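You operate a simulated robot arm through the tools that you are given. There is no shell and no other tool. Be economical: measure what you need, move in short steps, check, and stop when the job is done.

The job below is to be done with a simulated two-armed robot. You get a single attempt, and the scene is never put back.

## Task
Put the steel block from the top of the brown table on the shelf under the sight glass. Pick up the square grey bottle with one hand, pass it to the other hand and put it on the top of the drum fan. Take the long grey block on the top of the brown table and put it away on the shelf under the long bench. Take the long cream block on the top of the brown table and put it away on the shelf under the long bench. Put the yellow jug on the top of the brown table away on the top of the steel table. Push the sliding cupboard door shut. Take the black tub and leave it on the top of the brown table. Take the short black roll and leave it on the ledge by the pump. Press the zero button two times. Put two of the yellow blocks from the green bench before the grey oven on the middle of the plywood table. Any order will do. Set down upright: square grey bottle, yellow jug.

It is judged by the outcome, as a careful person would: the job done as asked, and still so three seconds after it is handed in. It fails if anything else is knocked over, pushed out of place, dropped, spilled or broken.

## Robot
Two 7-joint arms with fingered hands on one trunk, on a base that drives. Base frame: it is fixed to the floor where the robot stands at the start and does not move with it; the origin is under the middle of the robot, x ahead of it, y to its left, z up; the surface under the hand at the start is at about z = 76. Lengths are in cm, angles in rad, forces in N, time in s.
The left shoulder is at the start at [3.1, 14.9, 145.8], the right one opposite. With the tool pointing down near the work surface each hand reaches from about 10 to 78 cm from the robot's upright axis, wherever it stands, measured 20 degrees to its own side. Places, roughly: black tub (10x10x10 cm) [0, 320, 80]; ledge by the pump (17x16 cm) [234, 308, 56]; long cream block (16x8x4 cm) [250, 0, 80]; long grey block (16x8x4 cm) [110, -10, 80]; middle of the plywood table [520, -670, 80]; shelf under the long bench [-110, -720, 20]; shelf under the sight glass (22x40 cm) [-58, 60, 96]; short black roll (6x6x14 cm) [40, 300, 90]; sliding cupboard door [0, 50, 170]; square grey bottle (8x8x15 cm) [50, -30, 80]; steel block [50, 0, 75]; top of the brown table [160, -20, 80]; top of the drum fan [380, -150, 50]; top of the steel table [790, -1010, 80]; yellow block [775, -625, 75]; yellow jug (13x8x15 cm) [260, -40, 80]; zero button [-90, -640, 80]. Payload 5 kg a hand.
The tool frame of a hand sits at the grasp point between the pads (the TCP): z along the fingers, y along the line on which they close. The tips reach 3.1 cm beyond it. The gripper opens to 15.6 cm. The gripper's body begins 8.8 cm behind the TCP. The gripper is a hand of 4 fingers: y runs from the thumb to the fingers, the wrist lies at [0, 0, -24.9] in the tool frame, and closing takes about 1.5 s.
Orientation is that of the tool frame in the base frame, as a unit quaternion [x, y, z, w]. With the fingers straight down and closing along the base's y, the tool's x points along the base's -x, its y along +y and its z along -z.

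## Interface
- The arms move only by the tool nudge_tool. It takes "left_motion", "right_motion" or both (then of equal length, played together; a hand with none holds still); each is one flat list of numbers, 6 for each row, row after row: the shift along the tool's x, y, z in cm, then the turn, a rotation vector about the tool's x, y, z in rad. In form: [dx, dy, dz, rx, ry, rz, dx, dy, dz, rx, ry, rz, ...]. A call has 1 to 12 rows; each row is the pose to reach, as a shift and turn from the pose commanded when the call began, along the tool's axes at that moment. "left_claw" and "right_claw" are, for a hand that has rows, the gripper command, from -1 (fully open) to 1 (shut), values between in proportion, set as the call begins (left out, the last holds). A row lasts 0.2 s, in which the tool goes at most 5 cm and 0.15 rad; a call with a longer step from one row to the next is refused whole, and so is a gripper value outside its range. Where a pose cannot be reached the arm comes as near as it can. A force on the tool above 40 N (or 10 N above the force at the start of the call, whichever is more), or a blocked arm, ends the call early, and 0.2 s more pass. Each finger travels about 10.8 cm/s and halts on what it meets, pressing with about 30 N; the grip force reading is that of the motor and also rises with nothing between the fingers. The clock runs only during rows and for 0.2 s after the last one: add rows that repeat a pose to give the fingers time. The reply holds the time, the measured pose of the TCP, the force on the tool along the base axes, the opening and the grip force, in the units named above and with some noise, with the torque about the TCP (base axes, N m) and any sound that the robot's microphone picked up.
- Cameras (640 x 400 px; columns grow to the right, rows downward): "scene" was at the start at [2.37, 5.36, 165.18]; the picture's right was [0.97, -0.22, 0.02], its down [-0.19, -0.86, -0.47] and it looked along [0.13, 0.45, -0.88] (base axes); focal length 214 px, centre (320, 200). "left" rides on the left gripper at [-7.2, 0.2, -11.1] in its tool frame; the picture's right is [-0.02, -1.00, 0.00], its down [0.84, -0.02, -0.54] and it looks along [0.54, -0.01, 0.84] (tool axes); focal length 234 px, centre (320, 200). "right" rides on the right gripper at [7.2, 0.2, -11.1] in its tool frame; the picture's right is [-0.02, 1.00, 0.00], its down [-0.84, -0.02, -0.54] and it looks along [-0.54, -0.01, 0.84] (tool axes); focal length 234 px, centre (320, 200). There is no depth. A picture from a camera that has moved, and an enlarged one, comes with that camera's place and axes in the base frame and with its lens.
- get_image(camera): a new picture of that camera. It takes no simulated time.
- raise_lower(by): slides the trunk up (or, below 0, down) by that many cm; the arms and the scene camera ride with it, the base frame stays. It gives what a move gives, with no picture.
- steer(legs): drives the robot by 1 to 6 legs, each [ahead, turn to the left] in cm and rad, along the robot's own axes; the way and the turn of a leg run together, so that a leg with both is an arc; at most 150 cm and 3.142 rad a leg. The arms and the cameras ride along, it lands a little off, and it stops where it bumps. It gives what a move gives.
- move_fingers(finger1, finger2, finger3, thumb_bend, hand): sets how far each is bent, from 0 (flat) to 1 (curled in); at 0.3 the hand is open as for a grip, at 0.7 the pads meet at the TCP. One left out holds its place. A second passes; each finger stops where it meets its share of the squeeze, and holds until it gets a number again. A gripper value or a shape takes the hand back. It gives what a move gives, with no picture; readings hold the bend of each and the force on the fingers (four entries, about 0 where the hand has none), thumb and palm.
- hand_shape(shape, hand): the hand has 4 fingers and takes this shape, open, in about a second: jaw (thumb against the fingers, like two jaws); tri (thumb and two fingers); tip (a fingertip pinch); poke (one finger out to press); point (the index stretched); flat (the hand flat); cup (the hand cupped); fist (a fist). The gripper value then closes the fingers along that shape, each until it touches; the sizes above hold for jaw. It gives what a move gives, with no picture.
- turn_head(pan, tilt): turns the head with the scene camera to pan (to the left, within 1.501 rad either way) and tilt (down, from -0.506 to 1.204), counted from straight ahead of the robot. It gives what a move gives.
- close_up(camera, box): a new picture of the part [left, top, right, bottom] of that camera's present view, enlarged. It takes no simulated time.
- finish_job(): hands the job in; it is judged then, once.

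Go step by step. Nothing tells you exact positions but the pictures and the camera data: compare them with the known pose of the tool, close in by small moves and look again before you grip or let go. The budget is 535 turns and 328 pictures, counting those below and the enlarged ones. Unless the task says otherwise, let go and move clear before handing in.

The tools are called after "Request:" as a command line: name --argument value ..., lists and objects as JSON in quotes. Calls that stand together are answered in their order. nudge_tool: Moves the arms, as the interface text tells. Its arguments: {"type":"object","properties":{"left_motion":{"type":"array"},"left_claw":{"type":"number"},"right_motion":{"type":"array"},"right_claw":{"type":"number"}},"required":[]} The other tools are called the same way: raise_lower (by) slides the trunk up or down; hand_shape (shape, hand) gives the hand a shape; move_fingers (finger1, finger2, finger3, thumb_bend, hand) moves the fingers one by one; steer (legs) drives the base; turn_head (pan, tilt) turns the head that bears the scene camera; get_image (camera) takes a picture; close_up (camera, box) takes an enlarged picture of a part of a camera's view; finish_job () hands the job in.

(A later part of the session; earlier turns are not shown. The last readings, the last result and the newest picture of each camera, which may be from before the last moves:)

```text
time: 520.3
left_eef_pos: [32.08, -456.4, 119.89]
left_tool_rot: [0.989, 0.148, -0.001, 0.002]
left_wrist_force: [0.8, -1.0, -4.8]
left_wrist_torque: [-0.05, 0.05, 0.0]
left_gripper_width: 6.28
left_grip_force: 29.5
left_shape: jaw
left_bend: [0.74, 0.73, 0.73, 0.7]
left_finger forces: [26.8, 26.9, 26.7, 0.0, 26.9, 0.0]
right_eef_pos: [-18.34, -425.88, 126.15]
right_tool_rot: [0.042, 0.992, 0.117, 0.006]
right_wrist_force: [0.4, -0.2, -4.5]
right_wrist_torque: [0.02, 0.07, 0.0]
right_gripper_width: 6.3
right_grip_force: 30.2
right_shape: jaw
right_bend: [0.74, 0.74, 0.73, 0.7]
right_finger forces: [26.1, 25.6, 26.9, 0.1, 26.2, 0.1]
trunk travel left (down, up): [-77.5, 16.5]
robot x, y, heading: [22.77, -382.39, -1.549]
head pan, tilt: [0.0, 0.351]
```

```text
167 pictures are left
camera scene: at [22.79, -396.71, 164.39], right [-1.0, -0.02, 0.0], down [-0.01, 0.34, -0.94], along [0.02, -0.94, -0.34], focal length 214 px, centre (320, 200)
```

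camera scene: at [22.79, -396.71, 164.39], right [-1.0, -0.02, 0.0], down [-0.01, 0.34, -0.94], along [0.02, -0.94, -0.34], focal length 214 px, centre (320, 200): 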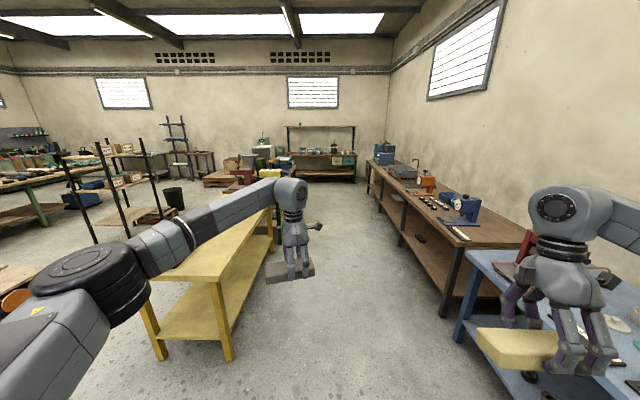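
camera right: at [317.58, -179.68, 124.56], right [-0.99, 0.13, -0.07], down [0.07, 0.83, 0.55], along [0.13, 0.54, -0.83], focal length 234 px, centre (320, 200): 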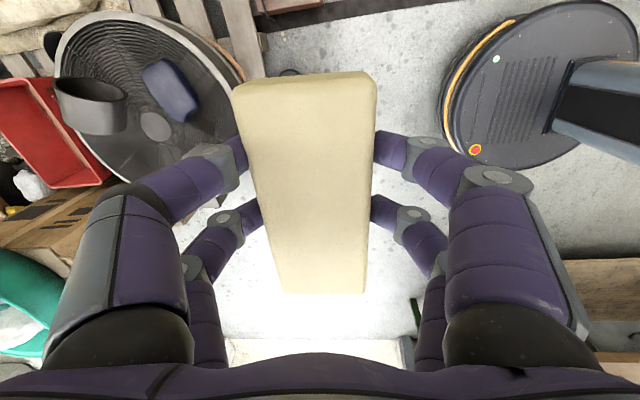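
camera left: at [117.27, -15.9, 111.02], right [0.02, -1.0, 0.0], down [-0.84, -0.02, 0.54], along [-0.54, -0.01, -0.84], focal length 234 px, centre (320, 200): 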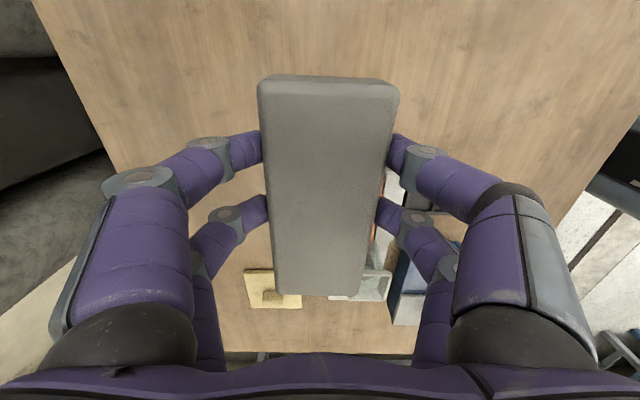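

The long brown bench with a low shelf is ahead on the right. I drive on and turn to face it.

Request:
steer --legs '[[120, 0], [120, 0], [85, 0]]'

Request:
steer --legs '[[0, -0.5], [0, -0.5], [0, -0.58]]'

Request:
turn_head --pan 0 --tilt 0.6

Request:
get_image --camera "scene"

```text
time: 536.2
left_eef_pos: [35.87, -781.57, 120.04]
left_tool_rot: [0.991, 0.137, -0.001, 0.002]
left_wrist_force: [-0.1, -0.2, -4.9]
left_wrist_torque: [-0.06, 0.06, 0.02]
left_gripper_width: 6.28
left_grip_force: 30.1
left_shape: jaw
left_bend: [0.74, 0.73, 0.73, 0.7]
left_finger forces: [26.8, 26.9, 26.8, 0.1, 27.0, 0.1]
right_eef_pos: [-14.03, -749.93, 126.18]
right_tool_rot: [0.052, 0.992, 0.119, 0.008]
right_wrist_force: [0.1, 0.0, -4.3]
right_wrist_torque: [0.0, 0.06, 0.01]
right_gripper_width: 6.27
right_grip_force: 30.0
right_shape: jaw
right_bend: [0.74, 0.74, 0.73, 0.7]
right_finger forces: [26.3, 25.6, 26.9, 0.0, 26.4, 0.1]
trunk travel left (down, up): [-77.5, 16.5]
robot x, y, heading: [27.76, -707.34, -1.569]
head pan, tilt: [0.0, 0.351]
```

```text
time: 541.0
left_eef_pos: [-46.6, -714.98, 119.9]
left_tool_rot: [0.797, -0.604, -0.002, 0.001]
left_wrist_force: [-0.1, 0.2, -4.1]
left_wrist_torque: [0.06, 0.04, -0.03]
left_gripper_width: 6.25
left_grip_force: 30.1
left_shape: jaw
left_bend: [0.74, 0.73, 0.73, 0.7]
left_finger forces: [26.6, 26.6, 26.5, 0.0, 26.7, 0.1]
right_eef_pos: [-14.77, -665.5, 126.14]
right_tool_rot: [0.739, 0.664, 0.078, 0.088]
right_wrist_force: [-0.3, 0.2, -4.3]
right_wrist_torque: [0.1, 0.0, -0.03]
right_gripper_width: 6.28
right_grip_force: 30.5
right_shape: jaw
right_bend: [0.74, 0.74, 0.73, 0.7]
right_finger forces: [26.2, 25.6, 26.7, 0.0, 26.5, 0.0]
trunk travel left (down, up): [-77.5, 16.5]
robot x, y, heading: [27.58, -707.35, 3.135]
head pan, tilt: [0.0, 0.351]
```

```text
time: 541.8
left_eef_pos: [-46.55, -715.03, 119.87]
left_tool_rot: [0.796, -0.605, -0.002, 0.001]
left_wrist_force: [-0.3, 1.0, -5.0]
left_wrist_torque: [0.11, 0.05, 0.03]
left_gripper_width: 6.25
left_grip_force: 29.4
left_shape: jaw
left_bend: [0.74, 0.73, 0.73, 0.7]
left_finger forces: [26.6, 26.6, 26.5, 0.0, 26.6, 0.0]
right_eef_pos: [-14.68, -665.39, 126.15]
right_tool_rot: [0.739, 0.663, 0.079, 0.089]
right_wrist_force: [0.3, 0.2, -4.1]
right_wrist_torque: [0.07, -0.02, 0.0]
right_gripper_width: 6.29
right_grip_force: 30.1
right_shape: jaw
right_bend: [0.74, 0.74, 0.73, 0.7]
right_finger forces: [26.1, 25.6, 26.8, 0.1, 26.5, 0.1]
trunk travel left (down, up): [-77.5, 16.5]
robot x, y, heading: [27.85, -707.1, 3.139]
head pan, tilt: [0.0, 0.6]
```

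```text
166 pictures are left
camera scene: at [13.87, -707.1, 162.12], right [0.0, 1.0, 0.0], down [0.56, 0.0, -0.83], along [-0.83, 0.0, -0.56], focal length 214 px, centre (320, 200)
```

scene: 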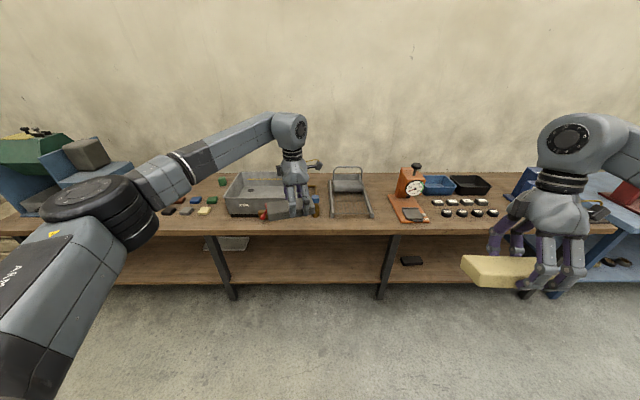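

I see the scale (zero button) on the right and the low shelf (z≈20, front at x≈−85) below. I lower the trunk well down in front of the bench.

Request:
raise_lower --by -40

Request:
raise_lower --by -26

Request:
get_image --camera "scene"

```text
time: 545.6
left_eef_pos: [-46.39, -715.12, 80.01]
left_tool_rot: [0.797, -0.604, -0.002, 0.0]
left_wrist_force: [0.4, -0.5, -4.7]
left_wrist_torque: [0.09, 0.02, -0.01]
left_gripper_width: 6.27
left_grip_force: 29.7
left_shape: jaw
left_bend: [0.74, 0.73, 0.73, 0.7]
left_finger forces: [26.6, 26.6, 26.5, 0.0, 26.7, 0.0]
right_eef_pos: [-14.66, -665.4, 86.16]
right_tool_rot: [0.739, 0.663, 0.079, 0.089]
right_wrist_force: [-0.4, -0.4, -4.8]
right_wrist_torque: [0.06, -0.02, -0.03]
right_gripper_width: 6.3
right_grip_force: 29.3
right_shape: jaw
right_bend: [0.74, 0.74, 0.73, 0.7]
right_finger forces: [26.3, 25.7, 26.7, 0.0, 26.4, 0.1]
trunk travel left (down, up): [-37.5, 56.5]
robot x, y, heading: [27.88, -707.3, 3.137]
head pan, tilt: [0.0, 0.6]
```

```text
time: 548.3
left_eef_pos: [-46.39, -715.1, 53.91]
left_tool_rot: [0.796, -0.605, -0.002, 0.001]
left_wrist_force: [0.3, -0.4, -4.1]
left_wrist_torque: [0.06, 0.06, 0.0]
left_gripper_width: 6.26
left_grip_force: 29.4
left_shape: jaw
left_bend: [0.74, 0.73, 0.73, 0.7]
left_finger forces: [26.6, 26.5, 26.5, 0.1, 26.7, 0.0]
right_eef_pos: [-14.68, -665.46, 60.18]
right_tool_rot: [0.739, 0.663, 0.079, 0.088]
right_wrist_force: [0.3, 0.6, -4.5]
right_wrist_torque: [0.09, 0.0, 0.01]
right_gripper_width: 6.29
right_grip_force: 29.9
right_shape: jaw
right_bend: [0.74, 0.74, 0.73, 0.7]
right_finger forces: [26.3, 25.6, 26.8, 0.0, 26.4, 0.0]
trunk travel left (down, up): [-11.5, 82.5]
robot x, y, heading: [27.79, -707.23, 3.142]
head pan, tilt: [0.0, 0.6]
```

```text
165 pictures are left
camera scene: at [13.92, -707.17, 96.12], right [0.0, 1.0, 0.0], down [0.57, 0.0, -0.82], along [-0.82, 0.0, -0.57], focal length 214 px, centre (320, 200)
```

scene: 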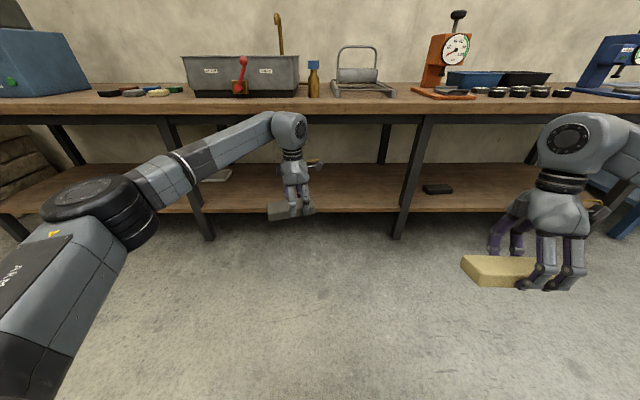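

The shelf is visible with a free bay in the middle. I lower the left hand with the grey block, and straighten the right hand.

Request:
nudge_tool --left_motion '[0, 0, 4.5, 0, 0, 0, 0, 0, 9, 0, 0, 0, 0, 0, 13.5, 0, 0, 0, 0, 0, 18, 0, 0, 0, 0, 0, 21, 0, 0, 0, 0, 0, 21, 0, 0, 0]' --right_motion '[0, 0, 0, 0.12, 0, 0, 0, 0, 0, 0.234, 0, 0, 0, 0, 0, 0.234, 0, 0, 0, 0, 0, 0.234, 0, 0, 0, 0, 0, 0.234, 0, 0, 0, 0, 0, 0.234, 0, 0]'

Request:
get_image --camera "scene"

```text
time: 549.7
left_eef_pos: [-46.61, -715.2, 32.72]
left_tool_rot: [0.796, -0.605, -0.002, 0.0]
left_wrist_force: [-0.3, -0.4, -5.1]
left_wrist_torque: [0.1, 0.01, -0.03]
left_gripper_width: 6.26
left_grip_force: 29.8
left_shape: jaw
left_bend: [0.74, 0.73, 0.73, 0.7]
left_finger forces: [26.7, 26.7, 26.6, 0.1, 26.8, 0.0]
right_eef_pos: [-14.57, -665.3, 60.11]
right_tool_rot: [0.744, 0.668, 0.0, 0.002]
right_wrist_force: [1.0, 0.1, -4.2]
right_wrist_torque: [0.05, 0.0, -0.01]
right_gripper_width: 6.27
right_grip_force: 30.3
right_shape: jaw
right_bend: [0.74, 0.74, 0.73, 0.7]
right_finger forces: [26.5, 25.9, 26.6, 0.0, 26.2, 0.0]
trunk travel left (down, up): [-11.5, 82.5]
robot x, y, heading: [27.76, -707.41, 3.141]
head pan, tilt: [0.0, 0.6]
```

```text
164 pictures are left
camera scene: at [13.9, -707.17, 96.11], right [0.0, 1.0, 0.0], down [0.57, 0.0, -0.82], along [-0.82, 0.0, -0.57], focal length 214 px, centre (320, 200)
```

scene: 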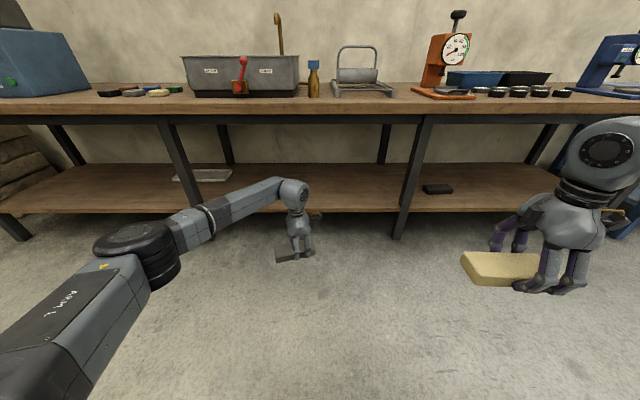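

Now I drive forward so the block goes in under the bench top.

Request:
steer --legs '[[34, 0]]'

Request:
get_image --camera "scene"

Request:
get_image --camera "left"

```text
time: 551.9
left_eef_pos: [-80.89, -715.26, 32.82]
left_tool_rot: [0.798, -0.603, -0.002, 0.001]
left_wrist_force: [0.0, 0.1, -4.9]
left_wrist_torque: [0.08, 0.08, -0.02]
left_gripper_width: 6.26
left_grip_force: 30.2
left_shape: jaw
left_bend: [0.74, 0.73, 0.73, 0.7]
left_finger forces: [26.6, 26.6, 26.6, 0.0, 26.8, 0.1]
right_eef_pos: [-49.19, -665.32, 60.1]
right_tool_rot: [0.743, 0.67, 0.001, 0.001]
right_wrist_force: [-0.4, -0.2, -4.6]
right_wrist_torque: [0.1, -0.03, -0.01]
right_gripper_width: 6.29
right_grip_force: 29.9
right_shape: jaw
right_bend: [0.74, 0.74, 0.73, 0.7]
right_finger forces: [26.5, 26.1, 26.6, 0.0, 26.3, 0.0]
trunk travel left (down, up): [-11.5, 82.5]
robot x, y, heading: [-6.54, -707.08, 3.142]
head pan, tilt: [0.0, 0.6]
```

```text
163 pictures are left
camera scene: at [-20.58, -707.1, 96.1], right [0.0, 1.0, 0.0], down [0.57, 0.0, -0.82], along [-0.82, 0.0, -0.57], focal length 214 px, centre (320, 200)
```

scene: 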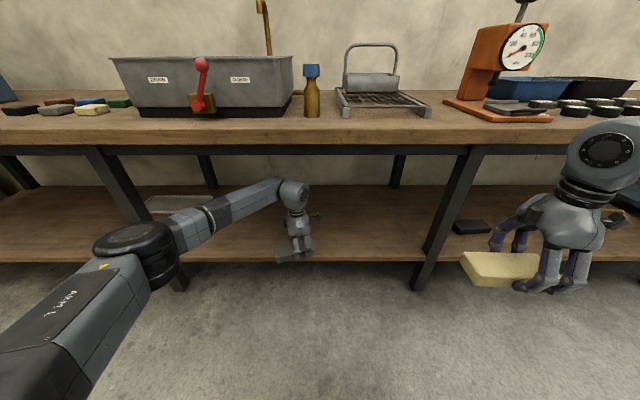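

```text
162 pictures are left
camera left: at [-83.05, -708.28, 43.85], right [0.96, 0.29, 0.0], down [0.25, -0.8, 0.54], along [0.16, -0.52, -0.84], focal length 234 px, centre (320, 200)
```

left: 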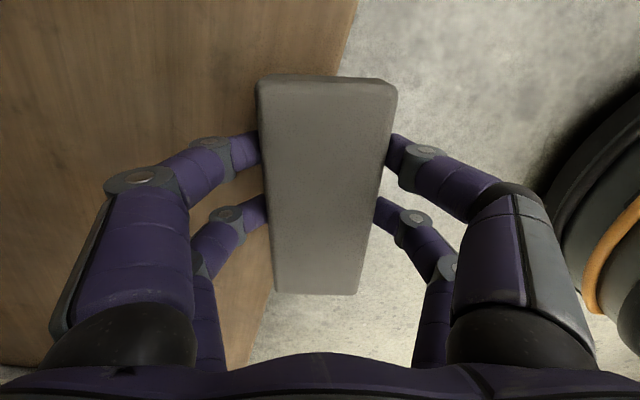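

The shelf's front edge is at x≈−81.5. I go 14 cm further in.

Request:
steer --legs '[[14, 0]]'

Request:
get_image --camera "left"

Request:
get_image --camera "scene"

```text
time: 553.2
left_eef_pos: [-95.0, -715.33, 32.7]
left_tool_rot: [0.797, -0.604, -0.001, 0.0]
left_wrist_force: [-0.7, 0.6, -3.8]
left_wrist_torque: [0.09, 0.02, -0.03]
left_gripper_width: 6.27
left_grip_force: 30.0
left_shape: jaw
left_bend: [0.74, 0.73, 0.73, 0.7]
left_finger forces: [26.7, 26.8, 26.7, 0.1, 26.7, 0.0]
right_eef_pos: [-63.28, -665.4, 60.05]
right_tool_rot: [0.743, 0.669, 0.001, 0.002]
right_wrist_force: [0.0, -0.4, -5.5]
right_wrist_torque: [0.09, -0.04, 0.03]
right_gripper_width: 6.3
right_grip_force: 29.8
right_shape: jaw
right_bend: [0.74, 0.74, 0.73, 0.7]
right_finger forces: [26.6, 26.1, 26.7, 0.1, 26.3, 0.0]
trunk travel left (down, up): [-11.5, 82.5]
robot x, y, heading: [-21.18, -707.48, 3.138]
head pan, tilt: [0.0, 0.6]
```

```text
161 pictures are left
camera left: at [-97.1, -708.34, 43.81], right [0.96, 0.3, 0.0], down [0.25, -0.8, 0.54], along [0.16, -0.52, -0.84], focal length 234 px, centre (320, 200)
```

left: 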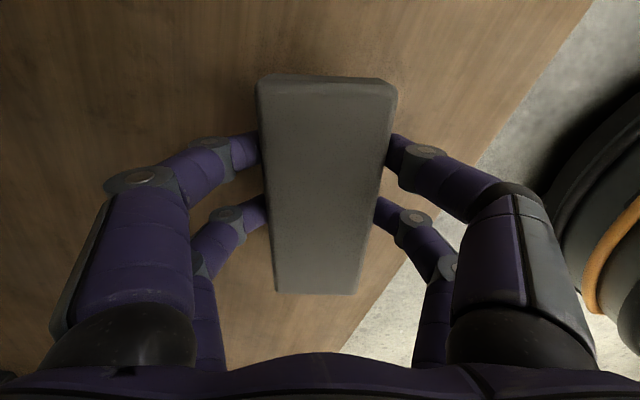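

```text
160 pictures are left
camera scene: at [-34.66, -707.1, 96.1], right [0.0, 1.0, 0.0], down [0.57, 0.0, -0.82], along [-0.82, 0.0, -0.57], focal length 214 px, centre (320, 200)
```

scene: 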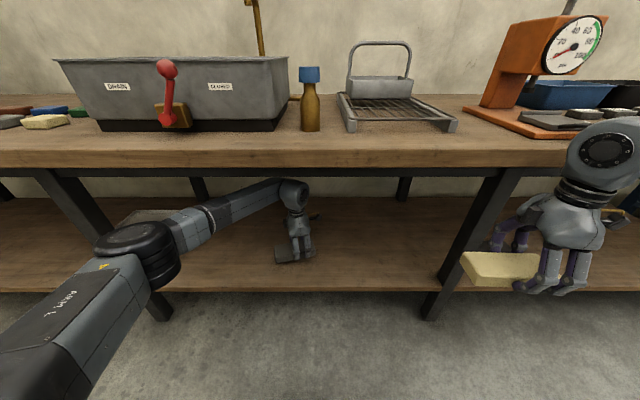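

The block is over the shelf. I lower until contact.

Request:
nudge_tool --left_motion '[0, 0, 1, 0, 0, 0, 0, 0, 2, 0, 0, 0, 0, 0, 3, 0, 0, 0, 0, 0, 4, 0, 0, 0, 0, 0, 4, 0, 0, 0]'

```text
time: 554.4
left_eef_pos: [-95.02, -715.24, 29.01]
left_tool_rot: [0.798, -0.603, -0.002, 0.002]
left_wrist_force: [2.0, -0.4, 8.8]
left_wrist_torque: [-0.01, -0.26, 0.05]
left_gripper_width: 6.27
left_grip_force: 30.0
left_shape: jaw
left_bend: [0.74, 0.74, 0.73, 0.7]
left_finger forces: [26.9, 27.9, 28.7, 0.0, 28.3, 0.0]
right_eef_pos: [-63.3, -665.5, 60.2]
right_tool_rot: [0.743, 0.669, 0.0, 0.002]
right_wrist_force: [0.2, 0.9, -5.2]
right_wrist_torque: [0.07, -0.06, -0.01]
right_gripper_width: 6.26
right_grip_force: 30.2
right_shape: jaw
right_bend: [0.74, 0.74, 0.73, 0.7]
right_finger forces: [26.6, 26.1, 26.7, 0.0, 26.4, 0.0]
trunk travel left (down, up): [-11.5, 82.5]
robot x, y, heading: [-20.85, -706.82, 3.145]
head pan, tilt: [0.0, 0.6]
```

Contact. I open partway, raise 6 cm, and back straight out.

Request:
nudge_tool --left_motion '[0, 0, -0.2, 0, 0, 0, 0, 0, -0.2, 0, 0, 0, 0, 0, -0.2, 0, 0, 0, 0, 0, -0.2, 0, 0, 0, 0, 0, -0.2, 0, 0, 0, 0, 0, -2, 0, 0, 0, 0, 0, -4, 0, 0, 0, 0, 0, -6, 0, 0, 0, 0, 0, -6, 0, 0, 0]' --left_claw -0.5

Request:
get_image --camera "left"

```text
time: 556.4
left_eef_pos: [-95.0, -715.21, 34.77]
left_tool_rot: [0.797, -0.603, -0.002, 0.0]
left_wrist_force: [0.9, -0.2, 0.0]
left_wrist_torque: [0.02, 0.0, -0.02]
left_gripper_width: 11.66
left_grip_force: 0.1
left_shape: jaw
left_bend: [0.27, 0.27, 0.27, 0.53]
left_finger forces: [0.0, 0.0, 0.0, 0.0, 0.1, 0.0]
right_eef_pos: [-63.31, -665.42, 60.13]
right_tool_rot: [0.743, 0.669, 0.001, 0.002]
right_wrist_force: [0.5, 0.3, -4.8]
right_wrist_torque: [0.09, -0.07, -0.01]
right_gripper_width: 6.27
right_grip_force: 30.2
right_shape: jaw
right_bend: [0.74, 0.74, 0.73, 0.7]
right_finger forces: [26.5, 26.1, 26.6, 0.1, 26.2, 0.0]
trunk travel left (down, up): [-11.5, 82.5]
robot x, y, heading: [-20.59, -707.19, 3.144]
head pan, tilt: [0.0, 0.6]
```

```text
159 pictures are left
camera left: at [-97.05, -708.27, 45.81], right [0.96, 0.3, 0.0], down [0.25, -0.8, 0.54], along [0.16, -0.52, -0.84], focal length 234 px, centre (320, 200)
```

left: 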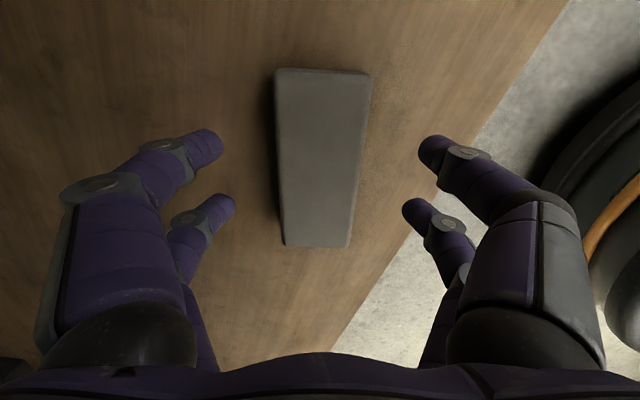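

The grey block lies on the shelf. I back out and bring the cream block into the same low, forward pose.

Request:
steer --legs '[[-48, 0]]'

Request:
nudge_tool --right_motion '[-2.3, -3.1, 2.7, 0, 0, 0, -4.6, -6.2, 5.4, 0, 0, 0, -6.9, -9.3, 8.1, 0, 0, 0, -9.2, -12.4, 10.8, 0, 0, 0, -11.5, -15.5, 13.5, 0, 0, 0, -13.8, -18.6, 16.2, 0, 0, 0, -16.1, -21.7, 18.9, 0, 0, 0, -18.4, -24.8, 21.6, 0, 0, 0, -20.7, -27.9, 24.3, 0, 0, 0, -23, -31, 27, 0, 0, 0, -23, -31, 27, 0, 0, 0]' --left_motion '[4, 0, -1, 0, 0, 0, 8, 0, -2, 0, 0, 0, 12, 0, -3, 0, 0, 0, 16, 0, -4, 0, 0, 0, 20, 0, -5, 0, 0, 0, 20, 0, -5, 0, 0, 0, 20, 0, -5, 0, 0, 0, 20, 0, -5, 0, 0, 0, 20, 0, -5, 0, 0, 0, 20, 0, -5, 0, 0, 0, 20, 0, -5, 0, 0, 0]'

Request:
get_image --camera "scene"

```text
time: 559.3
left_eef_pos: [-45.9, -715.2, 34.67]
left_tool_rot: [0.797, -0.604, -0.002, 0.0]
left_wrist_force: [-0.5, 0.1, -0.4]
left_wrist_torque: [0.0, 0.01, -0.01]
left_gripper_width: 11.67
left_grip_force: 0.1
left_shape: jaw
left_bend: [0.27, 0.27, 0.27, 0.53]
left_finger forces: [0.0, 0.1, 0.1, 0.0, 0.0, 0.1]
right_eef_pos: [-14.02, -665.54, 60.19]
right_tool_rot: [0.744, 0.668, 0.001, 0.002]
right_wrist_force: [-0.3, 0.2, -5.5]
right_wrist_torque: [0.07, -0.03, 0.0]
right_gripper_width: 6.28
right_grip_force: 30.4
right_shape: jaw
right_bend: [0.74, 0.74, 0.73, 0.7]
right_finger forces: [26.6, 26.0, 26.8, 0.1, 26.2, 0.0]
trunk travel left (down, up): [-11.5, 82.5]
robot x, y, heading: [28.43, -707.12, 3.141]
head pan, tilt: [0.0, 0.6]
```

```text
time: 561.7
left_eef_pos: [-40.25, -734.57, 39.82]
left_tool_rot: [0.797, -0.604, -0.002, 0.001]
left_wrist_force: [0.1, -0.4, 0.1]
left_wrist_torque: [-0.01, -0.01, -0.04]
left_gripper_width: 11.69
left_grip_force: 0.1
left_shape: jaw
left_bend: [0.27, 0.27, 0.27, 0.53]
left_finger forces: [0.0, 0.0, 0.1, 0.0, 0.0, 0.1]
right_eef_pos: [-47.11, -685.08, 33.07]
right_tool_rot: [0.744, 0.668, 0.001, 0.002]
right_wrist_force: [-0.3, -0.1, -5.3]
right_wrist_torque: [0.13, -0.03, 0.0]
right_gripper_width: 6.27
right_grip_force: 29.6
right_shape: jaw
right_bend: [0.74, 0.74, 0.73, 0.7]
right_finger forces: [27.1, 26.1, 27.2, 0.0, 26.3, 0.0]
trunk travel left (down, up): [-11.5, 82.5]
robot x, y, heading: [28.8, -707.49, 3.136]
head pan, tilt: [0.0, 0.6]
```

```text
158 pictures are left
camera scene: at [14.56, -707.18, 96.11], right [0.0, 1.0, 0.0], down [0.57, 0.0, -0.82], along [-0.82, 0.0, -0.57], focal length 214 px, centre (320, 200)
```

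scene: 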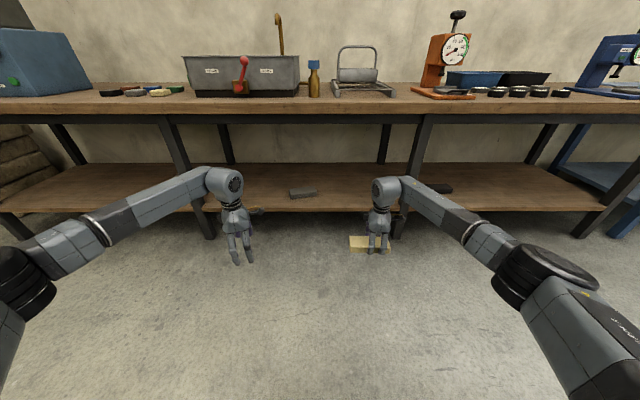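

The right forearm would pass close to the bay's right leg, so I shift the whole robot about 45 cm to −y; the left hand draws back first.

Request:
nudge_tool --left_motion '[1.3, -4.6, -2, 0, 0, 0, 2.7, -9.3, -4, 0, 0, 0, 4, -14, -6, 0, 0, 0, 5.3, -18.5, -8, 0, 0, 0, 6.7, -23, -10, 0, 0, 0, 6.7, -23, -10, 0, 0, 0]'

Request:
steer --legs '[[0, 0.5], [0, 0.5], [0, 0.57], [42, 0]]'

Request:
steer --legs '[[0, -0.5], [0, -0.5], [0, -0.57]]'

Request:
get_image --camera "scene"

```text
refused: row 1 steps farther than a row can; nothing moved
```

```text
time: 568.7
left_eef_pos: [56.63, -817.49, 39.87]
left_tool_rot: [0.99, 0.141, 0.0, 0.001]
left_wrist_force: [0.2, -0.4, -0.1]
left_wrist_torque: [-0.03, 0.01, 0.0]
left_gripper_width: 11.66
left_grip_force: 0.0
left_shape: jaw
left_bend: [0.27, 0.27, 0.27, 0.53]
left_finger forces: [0.0, 0.0, 0.0, 0.0, 0.1, 0.0]
right_eef_pos: [7.18, -824.65, 33.15]
right_tool_rot: [0.049, 0.999, 0.001, 0.001]
right_wrist_force: [0.9, -1.1, -4.5]
right_wrist_torque: [0.07, 0.08, 0.0]
right_gripper_width: 6.26
right_grip_force: 30.5
right_shape: jaw
right_bend: [0.74, 0.74, 0.73, 0.7]
right_finger forces: [27.2, 26.0, 27.2, 0.0, 26.2, 0.1]
trunk travel left (down, up): [-11.5, 82.5]
robot x, y, heading: [28.75, -748.74, -1.566]
head pan, tilt: [0.0, 0.6]
```

```text
time: 573.6
left_eef_pos: [-40.15, -775.97, 39.67]
left_tool_rot: [0.796, -0.605, -0.002, 0.001]
left_wrist_force: [0.1, 0.6, -0.3]
left_wrist_torque: [0.01, 0.03, 0.0]
left_gripper_width: 11.69
left_grip_force: 0.0
left_shape: jaw
left_bend: [0.27, 0.27, 0.27, 0.53]
left_finger forces: [0.0, 0.0, 0.1, 0.0, 0.1, 0.0]
right_eef_pos: [-46.86, -726.36, 33.04]
right_tool_rot: [0.745, 0.667, 0.001, 0.003]
right_wrist_force: [-0.7, -0.2, -4.8]
right_wrist_torque: [0.01, -0.05, 0.0]
right_gripper_width: 6.25
right_grip_force: 30.3
right_shape: jaw
right_bend: [0.74, 0.74, 0.73, 0.7]
right_finger forces: [27.2, 26.0, 27.1, 0.0, 26.2, 0.0]
trunk travel left (down, up): [-11.5, 82.5]
robot x, y, heading: [28.29, -748.66, 3.133]
head pan, tilt: [0.0, 0.6]
```

```text
157 pictures are left
camera scene: at [14.82, -748.75, 96.11], right [0.01, 1.0, 0.0], down [0.57, 0.0, -0.82], along [-0.82, 0.0, -0.57], focal length 214 px, centre (320, 200)
```

scene: 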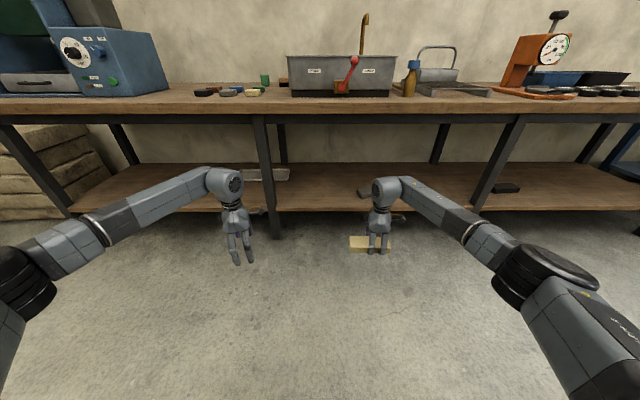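

I shift the cream block to y≈−738 to clear the grey one, and draw the left hand back.

Request:
nudge_tool --left_motion '[1.2, -4.3, -1.5, 0, 0, 0, 2.4, -8.6, -3, 0, 0, 0, 3.6, -12.9, -4.5, 0, 0, 0, 4.8, -17.2, -6, 0, 0, 0, 6, -21.5, -7.5, 0, 0, 0, 7.2, -25.8, -9, 0, 0, 0, 7.2, -25.8, -9, 0, 0, 0]' --right_motion '[-4, 0, 0, 0, 0, 0, -8, 0, 0, 0, 0, 0, -12, 0, 0, 0, 0, 0, -12, 0, 0, 0, 0, 0, -12, 0, 0, 0, 0, 0, -12, 0, 0, 0, 0, 0, -12, 0, 0, 0, 0, 0]'

Request:
steer --legs '[[34, 0]]'

Request:
get_image --camera "scene"

Request:
get_image --camera "right"

```text
time: 575.2
left_eef_pos: [-13.34, -776.14, 48.67]
left_tool_rot: [0.796, -0.606, -0.002, 0.001]
left_wrist_force: [0.9, 0.0, 0.0]
left_wrist_torque: [0.02, 0.0, 0.02]
left_gripper_width: 11.68
left_grip_force: 0.1
left_shape: jaw
left_bend: [0.27, 0.27, 0.27, 0.53]
left_finger forces: [0.0, 0.0, 0.0, 0.0, 0.0, 0.0]
right_eef_pos: [-48.07, -738.16, 33.18]
right_tool_rot: [0.745, 0.667, 0.001, 0.002]
right_wrist_force: [-0.3, -0.6, -4.5]
right_wrist_torque: [0.09, -0.03, 0.02]
right_gripper_width: 6.28
right_grip_force: 30.5
right_shape: jaw
right_bend: [0.74, 0.74, 0.73, 0.7]
right_finger forces: [27.3, 26.0, 27.1, 0.0, 26.2, 0.0]
trunk travel left (down, up): [-11.5, 82.5]
robot x, y, heading: [28.74, -748.71, 3.138]
head pan, tilt: [0.0, 0.6]
```

```text
time: 577.4
left_eef_pos: [-47.35, -775.61, 48.62]
left_tool_rot: [0.795, -0.607, -0.002, 0.001]
left_wrist_force: [0.0, 0.2, -0.7]
left_wrist_torque: [-0.03, -0.01, -0.05]
left_gripper_width: 11.66
left_grip_force: 0.0
left_shape: jaw
left_bend: [0.27, 0.27, 0.27, 0.53]
left_finger forces: [0.0, 0.0, 0.0, 0.0, 0.1, 0.0]
right_eef_pos: [-82.04, -737.68, 33.06]
right_tool_rot: [0.745, 0.667, 0.0, 0.002]
right_wrist_force: [-0.8, -0.1, -4.7]
right_wrist_torque: [0.06, -0.06, 0.0]
right_gripper_width: 6.24
right_grip_force: 30.0
right_shape: jaw
right_bend: [0.74, 0.74, 0.73, 0.7]
right_finger forces: [27.2, 26.0, 27.3, 0.0, 26.2, 0.0]
trunk travel left (down, up): [-11.5, 82.5]
robot x, y, heading: [-5.13, -748.69, 3.134]
head pan, tilt: [0.0, 0.6]
```

```text
156 pictures are left
camera scene: at [-19.15, -748.5, 96.11], right [0.01, 1.0, 0.0], down [0.57, 0.0, -0.82], along [-0.82, 0.01, -0.57], focal length 214 px, centre (320, 200)
```

scene: 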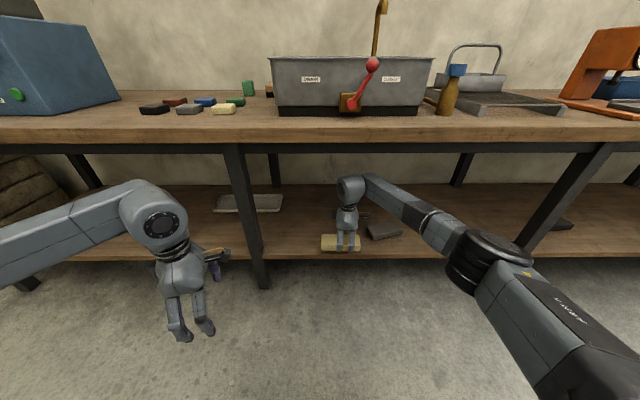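

```text
155 pictures are left
camera right: at [-81.05, -730.71, 44.24], right [0.99, -0.14, 0.0], down [-0.12, -0.83, 0.55], along [-0.07, -0.54, -0.84], focal length 234 px, centre (320, 200)
```

right: 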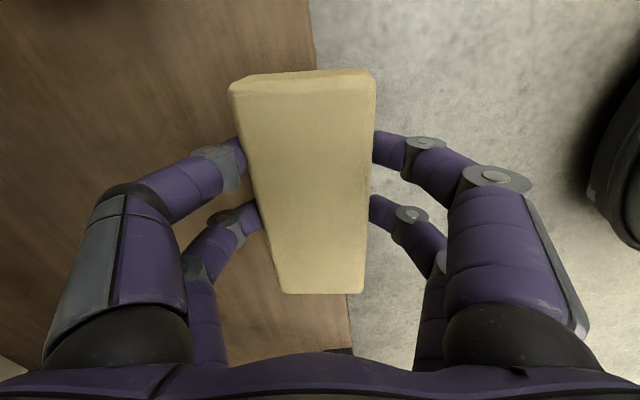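

Request:
steer --legs '[[13, 0]]'

Request:
nudge_tool --right_motion '[0, 0, 1, 0, 0, 0, 0, 0, 2, 0, 0, 0, 0, 0, 3, 0, 0, 0, 0, 0, 4, 0, 0, 0, 0, 0, 4.3, 0, 0, 0, 0, 0, 4.3, 0, 0, 0]'

Request:
get_image --camera "right"

```text
time: 578.7
left_eef_pos: [-59.91, -775.78, 48.58]
left_tool_rot: [0.796, -0.605, -0.002, 0.0]
left_wrist_force: [-0.2, 0.5, 0.0]
left_wrist_torque: [0.03, 0.04, -0.01]
left_gripper_width: 11.66
left_grip_force: 0.1
left_shape: jaw
left_bend: [0.27, 0.27, 0.27, 0.53]
left_finger forces: [0.1, 0.1, 0.0, 0.0, 0.0, 0.0]
right_eef_pos: [-94.56, -737.83, 33.09]
right_tool_rot: [0.745, 0.668, 0.001, 0.003]
right_wrist_force: [0.0, -0.6, -4.5]
right_wrist_torque: [0.06, -0.04, 0.01]
right_gripper_width: 6.29
right_grip_force: 29.7
right_shape: jaw
right_bend: [0.74, 0.74, 0.73, 0.7]
right_finger forces: [27.2, 26.0, 27.2, 0.0, 26.3, 0.0]
trunk travel left (down, up): [-11.5, 82.5]
robot x, y, heading: [-17.86, -748.21, 3.141]
head pan, tilt: [0.0, 0.6]
```

```text
time: 580.1
left_eef_pos: [-59.73, -775.78, 48.81]
left_tool_rot: [0.796, -0.605, -0.002, 0.0]
left_wrist_force: [0.2, 0.2, -0.3]
left_wrist_torque: [0.01, -0.01, -0.02]
left_gripper_width: 11.68
left_grip_force: 0.0
left_shape: jaw
left_bend: [0.27, 0.27, 0.27, 0.53]
left_finger forces: [0.0, 0.0, 0.0, 0.0, 0.0, 0.0]
right_eef_pos: [-94.54, -737.91, 28.99]
right_tool_rot: [0.745, 0.667, 0.0, 0.002]
right_wrist_force: [1.9, 2.0, 3.9]
right_wrist_torque: [-0.31, 0.28, 0.13]
right_gripper_width: 6.23
right_grip_force: 30.3
right_shape: jaw
right_bend: [0.74, 0.74, 0.74, 0.7]
right_finger forces: [28.3, 29.2, 28.9, 0.0, 26.0, 0.1]
trunk travel left (down, up): [-11.5, 82.5]
robot x, y, heading: [-17.77, -748.59, 3.139]
head pan, tilt: [0.0, 0.6]
```

```text
154 pictures are left
camera right: at [-93.6, -730.88, 40.09], right [0.99, -0.13, 0.0], down [-0.11, -0.83, 0.55], along [-0.07, -0.54, -0.84], focal length 234 px, centre (320, 200)
```

right: 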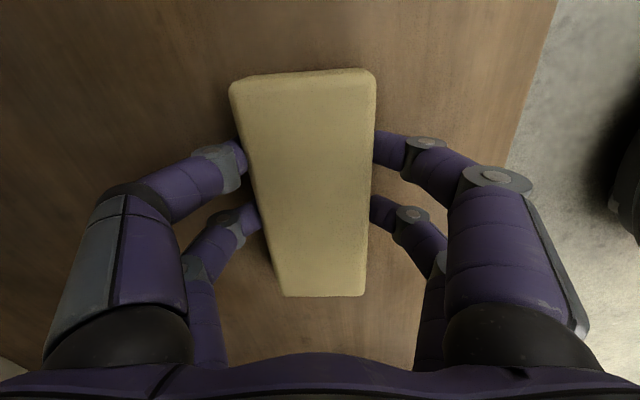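

The cream block rests on the shelf. I open partway, raise 6 cm and back out.

Request:
nudge_tool --right_motion '[0, 0, 0, 0, 0, 0, 0, 0, 0, 0, 0, 0, 0, 0, 0, 0, 0, 0, 0, 0, 0, 0, 0, 0, 0, 0, 0, 0, 0, 0, 0, 0, -2, 0, 0, 0, 0, 0, -4, 0, 0, 0, 0, 0, -6, 0, 0, 0, 0, 0, -6, 0, 0, 0]' --right_claw -0.5

Request:
steer --legs '[[-46, 0]]'

Request:
raise_lower --by 40

Request:
get_image --camera "scene"

```text
time: 582.1
left_eef_pos: [-59.84, -775.73, 48.65]
left_tool_rot: [0.796, -0.605, -0.002, 0.001]
left_wrist_force: [0.1, 0.2, 0.8]
left_wrist_torque: [0.01, 0.0, -0.02]
left_gripper_width: 11.67
left_grip_force: 0.1
left_shape: jaw
left_bend: [0.27, 0.27, 0.27, 0.53]
left_finger forces: [0.0, 0.1, 0.1, 0.1, 0.0, 0.0]
right_eef_pos: [-94.58, -737.89, 34.79]
right_tool_rot: [0.745, 0.667, 0.001, 0.001]
right_wrist_force: [0.0, 0.2, -0.4]
right_wrist_torque: [-0.04, -0.02, -0.04]
right_gripper_width: 11.65
right_grip_force: 0.1
right_shape: jaw
right_bend: [0.27, 0.27, 0.27, 0.53]
right_finger forces: [0.0, 0.1, 0.0, 0.0, 0.0, 0.0]
trunk travel left (down, up): [-11.5, 82.5]
robot x, y, heading: [-17.88, -748.77, 3.14]
head pan, tilt: [0.0, 0.6]
```

```text
time: 584.8
left_eef_pos: [-13.77, -776.1, 48.82]
left_tool_rot: [0.798, -0.603, -0.001, 0.0]
left_wrist_force: [-0.4, 0.7, -0.3]
left_wrist_torque: [0.0, -0.01, 0.0]
left_gripper_width: 11.66
left_grip_force: 0.1
left_shape: jaw
left_bend: [0.27, 0.27, 0.27, 0.53]
left_finger forces: [0.0, 0.0, 0.0, 0.1, 0.0, 0.0]
right_eef_pos: [-48.44, -738.59, 34.74]
right_tool_rot: [0.743, 0.669, 0.001, 0.001]
right_wrist_force: [-0.3, -0.9, -0.8]
right_wrist_torque: [0.02, 0.01, 0.02]
right_gripper_width: 11.67
right_grip_force: 0.0
right_shape: jaw
right_bend: [0.27, 0.27, 0.27, 0.53]
right_finger forces: [0.0, 0.0, 0.1, 0.1, 0.1, 0.0]
trunk travel left (down, up): [-11.5, 82.5]
robot x, y, heading: [28.27, -749.19, 3.14]
head pan, tilt: [0.0, 0.6]
```

```text
time: 588.6
left_eef_pos: [-13.61, -776.07, 88.71]
left_tool_rot: [0.797, -0.603, -0.002, 0.001]
left_wrist_force: [0.2, 0.3, -1.2]
left_wrist_torque: [-0.02, -0.03, 0.0]
left_gripper_width: 11.68
left_grip_force: 0.1
left_shape: jaw
left_bend: [0.27, 0.27, 0.27, 0.53]
left_finger forces: [0.0, 0.1, 0.0, 0.0, 0.1, 0.1]
right_eef_pos: [-48.54, -738.52, 74.78]
right_tool_rot: [0.743, 0.669, 0.0, 0.002]
right_wrist_force: [0.2, 0.3, 0.1]
right_wrist_torque: [0.01, -0.03, 0.0]
right_gripper_width: 11.67
right_grip_force: 0.1
right_shape: jaw
right_bend: [0.27, 0.27, 0.27, 0.53]
right_finger forces: [0.0, 0.1, 0.0, 0.0, 0.1, 0.0]
trunk travel left (down, up): [-51.5, 42.5]
robot x, y, heading: [28.31, -748.24, 3.137]
head pan, tilt: [0.0, 0.6]
```

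```text
153 pictures are left
camera scene: at [14.42, -748.69, 136.12], right [0.0, 1.0, 0.0], down [0.57, 0.0, -0.82], along [-0.82, 0.0, -0.57], focal length 214 px, centre (320, 200)
```

scene: 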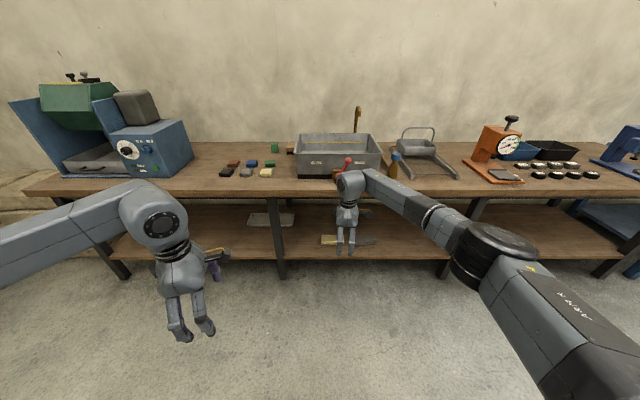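

Both blocks are on the shelf. Now the zero button: I zoom on the gauge.

Request:
close_up --camera "scene" --box '[430, 100, 610, 220]'

Request:
close_up --camera "scene" --box '[260, 200, 440, 300]'

```text
3.33 times, centred on (520, 160) of scene
camera zoom: at [14.42, -748.69, 136.12], right [0.0, 1.0, 0.0], down [0.57, 0.0, -0.82], along [-0.82, 0.0, -0.57], focal length 715 px, centre (-347, 333)
```

zoom: 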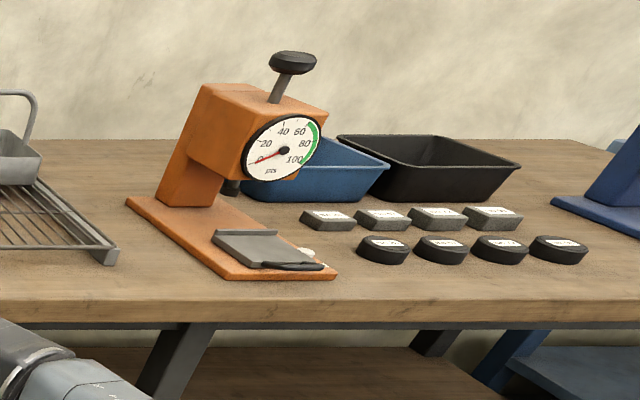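

```text
3.56 times, centred on (350, 250) of scene
camera zoom: at [14.42, -748.69, 136.12], right [0.0, 1.0, 0.0], down [0.57, 0.0, -0.82], along [-0.82, 0.0, -0.57], focal length 763 px, centre (213, 22)
```

zoom: 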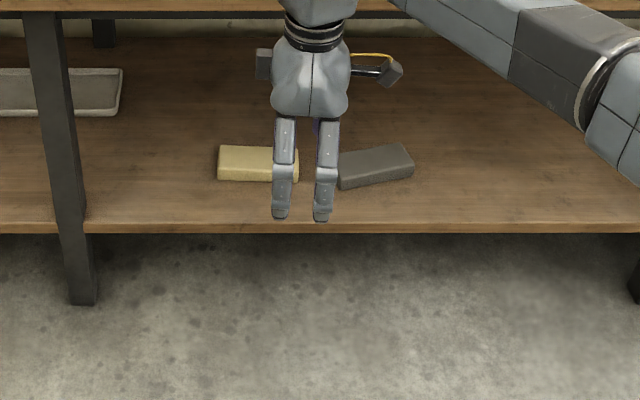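

There's a small light button beside the plate on the orange tester. I raise the trunk and move over in front of it.

Request:
raise_lower --by 35

Request:
steer --legs '[[0, -0.5], [0, -0.5], [0, -0.57], [92, 0]]'

Request:
steer --legs '[[0, 0.5], [0, 0.5], [0, 0.57]]'

Request:
turn_head --pan 0 --tilt 0.6

Request:
get_image --camera "scene"

```text
time: 592.1
left_eef_pos: [-13.71, -776.1, 123.77]
left_tool_rot: [0.798, -0.603, -0.002, 0.001]
left_wrist_force: [0.4, 0.0, 0.2]
left_wrist_torque: [0.01, -0.01, -0.01]
left_gripper_width: 11.65
left_grip_force: 0.0
left_shape: jaw
left_bend: [0.27, 0.27, 0.27, 0.53]
left_finger forces: [0.1, 0.1, 0.0, 0.0, 0.1, 0.1]
right_eef_pos: [-48.44, -738.58, 109.82]
right_tool_rot: [0.743, 0.669, 0.001, 0.002]
right_wrist_force: [0.6, -0.1, 0.5]
right_wrist_torque: [-0.04, 0.01, -0.03]
right_gripper_width: 11.67
right_grip_force: 0.1
right_shape: jaw
right_bend: [0.27, 0.27, 0.27, 0.53]
right_finger forces: [0.0, 0.0, 0.0, 0.1, 0.1, 0.1]
trunk travel left (down, up): [-86.5, 7.5]
robot x, y, heading: [28.12, -748.86, 3.139]
head pan, tilt: [0.0, 0.6]
```

```text
time: 601.3
left_eef_pos: [0.72, -614.7, 123.67]
left_tool_rot: [-0.139, 0.99, 0.002, 0.0]
left_wrist_force: [0.3, 0.0, 0.3]
left_wrist_torque: [-0.01, 0.01, 0.02]
left_gripper_width: 11.66
left_grip_force: 0.0
left_shape: jaw
left_bend: [0.27, 0.27, 0.27, 0.53]
left_finger forces: [0.1, 0.0, 0.0, 0.0, 0.1, 0.1]
right_eef_pos: [38.16, -579.6, 109.8]
right_tool_rot: [0.999, -0.05, -0.001, 0.001]
right_wrist_force: [0.6, -0.5, -0.7]
right_wrist_torque: [0.02, -0.02, -0.04]
right_gripper_width: 11.65
right_grip_force: 0.2
right_shape: jaw
right_bend: [0.27, 0.27, 0.27, 0.53]
right_finger forces: [0.0, 0.0, 0.0, 0.0, 0.0, 0.1]
trunk travel left (down, up): [-86.5, 7.5]
robot x, y, heading: [28.23, -656.1, 1.573]
head pan, tilt: [0.0, 0.6]
```

```text
time: 606.1
left_eef_pos: [-13.93, -683.48, 123.73]
left_tool_rot: [0.794, -0.607, -0.002, 0.001]
left_wrist_force: [0.5, 0.0, -0.1]
left_wrist_torque: [0.01, 0.02, 0.04]
left_gripper_width: 11.68
left_grip_force: 0.1
left_shape: jaw
left_bend: [0.27, 0.27, 0.27, 0.53]
left_finger forces: [0.1, 0.0, 0.0, 0.0, 0.0, 0.0]
right_eef_pos: [-48.48, -645.49, 109.67]
right_tool_rot: [0.746, 0.666, 0.001, 0.002]
right_wrist_force: [0.2, -0.3, -0.7]
right_wrist_torque: [0.06, 0.01, -0.02]
right_gripper_width: 11.69
right_grip_force: 0.1
right_shape: jaw
right_bend: [0.27, 0.27, 0.27, 0.53]
right_finger forces: [0.1, 0.0, 0.1, 0.0, 0.0, 0.0]
trunk travel left (down, up): [-86.5, 7.5]
robot x, y, heading: [28.36, -656.58, 3.131]
head pan, tilt: [0.0, 0.6]
```

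```text
time: 606.7
left_eef_pos: [-13.99, -683.54, 123.68]
left_tool_rot: [0.794, -0.608, -0.002, 0.001]
left_wrist_force: [0.3, 1.1, -0.3]
left_wrist_torque: [0.0, 0.01, 0.0]
left_gripper_width: 11.69
left_grip_force: 0.0
left_shape: jaw
left_bend: [0.27, 0.27, 0.27, 0.53]
left_finger forces: [0.0, 0.0, 0.0, 0.0, 0.0, 0.1]
right_eef_pos: [-48.5, -645.41, 109.71]
right_tool_rot: [0.746, 0.665, 0.001, 0.003]
right_wrist_force: [0.4, -0.6, 0.0]
right_wrist_torque: [0.0, 0.04, 0.0]
right_gripper_width: 11.67
right_grip_force: 0.0
right_shape: jaw
right_bend: [0.27, 0.27, 0.27, 0.53]
right_finger forces: [0.0, 0.1, 0.0, 0.0, 0.0, 0.0]
trunk travel left (down, up): [-86.5, 7.5]
robot x, y, heading: [28.71, -656.41, 3.129]
head pan, tilt: [0.0, 0.6]
```

```text
150 pictures are left
camera scene: at [14.42, -656.26, 171.12], right [0.01, 1.0, 0.0], down [0.57, -0.01, -0.82], along [-0.82, 0.01, -0.57], focal length 214 px, centre (320, 200)
```

scene: 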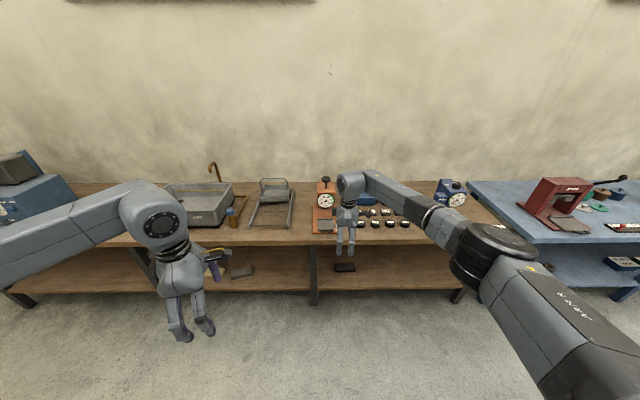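

Request:
close_up --camera "scene" --box '[300, 170, 420, 245]'

Request:
get_image --camera "right"

```text
5.33 times, centred on (360, 208) of scene
camera zoom: at [14.42, -656.26, 171.12], right [0.01, 1.0, 0.0], down [0.57, -0.01, -0.82], along [-0.82, 0.01, -0.57], focal length 1144 px, centre (107, 160)
```

zoom: 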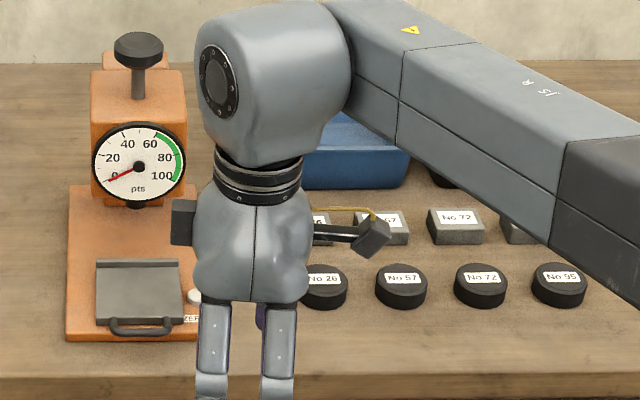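

```text
148 pictures are left
camera right: at [-47.45, -638.44, 120.86], right [0.99, -0.14, 0.0], down [-0.12, -0.83, 0.55], along [-0.07, -0.54, -0.84], focal length 234 px, centre (320, 200)
```

right: 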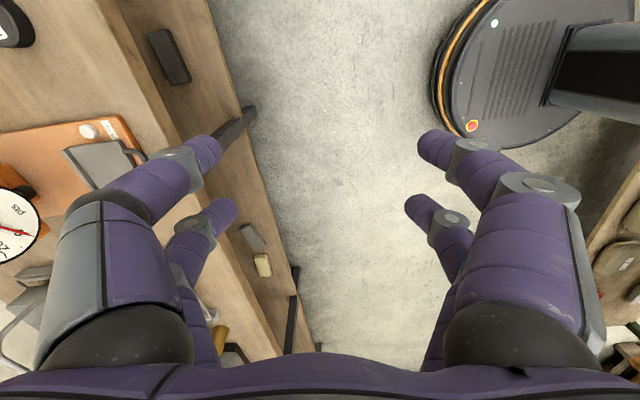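

The ZERO button is the small white knob at about (−89.5, −644.7, 79). I form a poke with the right hand and look at where the finger is.

Request:
hand_shape --shape "poke" --hand "right"

Request:
get_image --camera "right"

Request:
close_up --camera "scene" --box '[300, 160, 420, 280]'

```text
time: 607.6
left_eef_pos: [-13.92, -683.49, 123.68]
left_tool_rot: [0.795, -0.607, -0.001, 0.001]
left_wrist_force: [0.4, -0.4, 0.1]
left_wrist_torque: [0.03, -0.02, -0.02]
left_gripper_width: 11.66
left_grip_force: 0.1
left_shape: jaw
left_bend: [0.27, 0.27, 0.27, 0.53]
left_finger forces: [0.0, 0.0, 0.1, 0.0, 0.1, 0.0]
right_eef_pos: [-48.48, -645.58, 109.82]
right_tool_rot: [0.746, 0.666, 0.002, 0.001]
right_wrist_force: [-0.2, -0.4, 0.5]
right_wrist_torque: [-0.01, -0.03, 0.01]
right_gripper_width: 0.01
right_grip_force: 0.1
right_shape: poke
right_bend: [1.0, 1.0, 1.0, 0.32]
right_finger forces: [0.0, 0.1, 0.0, 0.1, 0.1, 0.1]
trunk travel left (down, up): [-86.5, 7.5]
robot x, y, heading: [28.29, -656.69, 3.132]
head pan, tilt: [0.0, 0.6]
```

```text
147 pictures are left
camera right: at [-47.44, -638.51, 120.88], right [0.99, -0.14, 0.0], down [-0.12, -0.83, 0.55], along [-0.07, -0.54, -0.84], focal length 234 px, centre (320, 200)
```

right: 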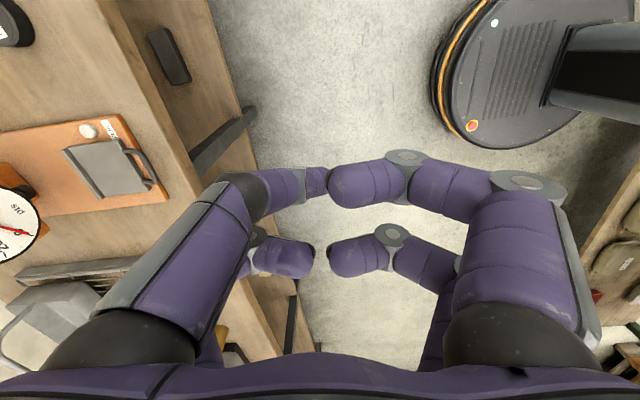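

```text
3.33 times, centred on (360, 220) of scene
camera zoom: at [14.44, -656.32, 171.12], right [0.01, 1.0, 0.0], down [0.57, -0.01, -0.82], along [-0.82, 0.01, -0.57], focal length 715 px, centre (187, 133)
```

zoom: 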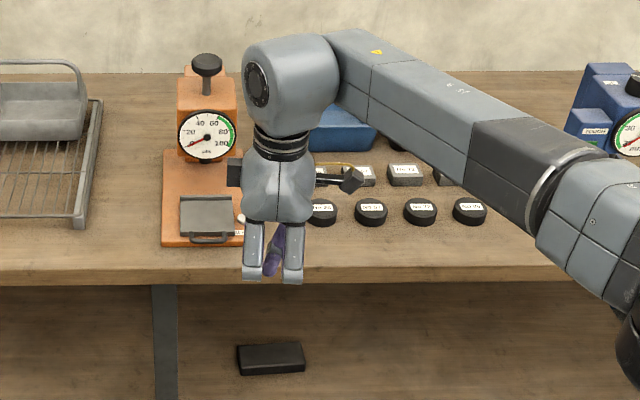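

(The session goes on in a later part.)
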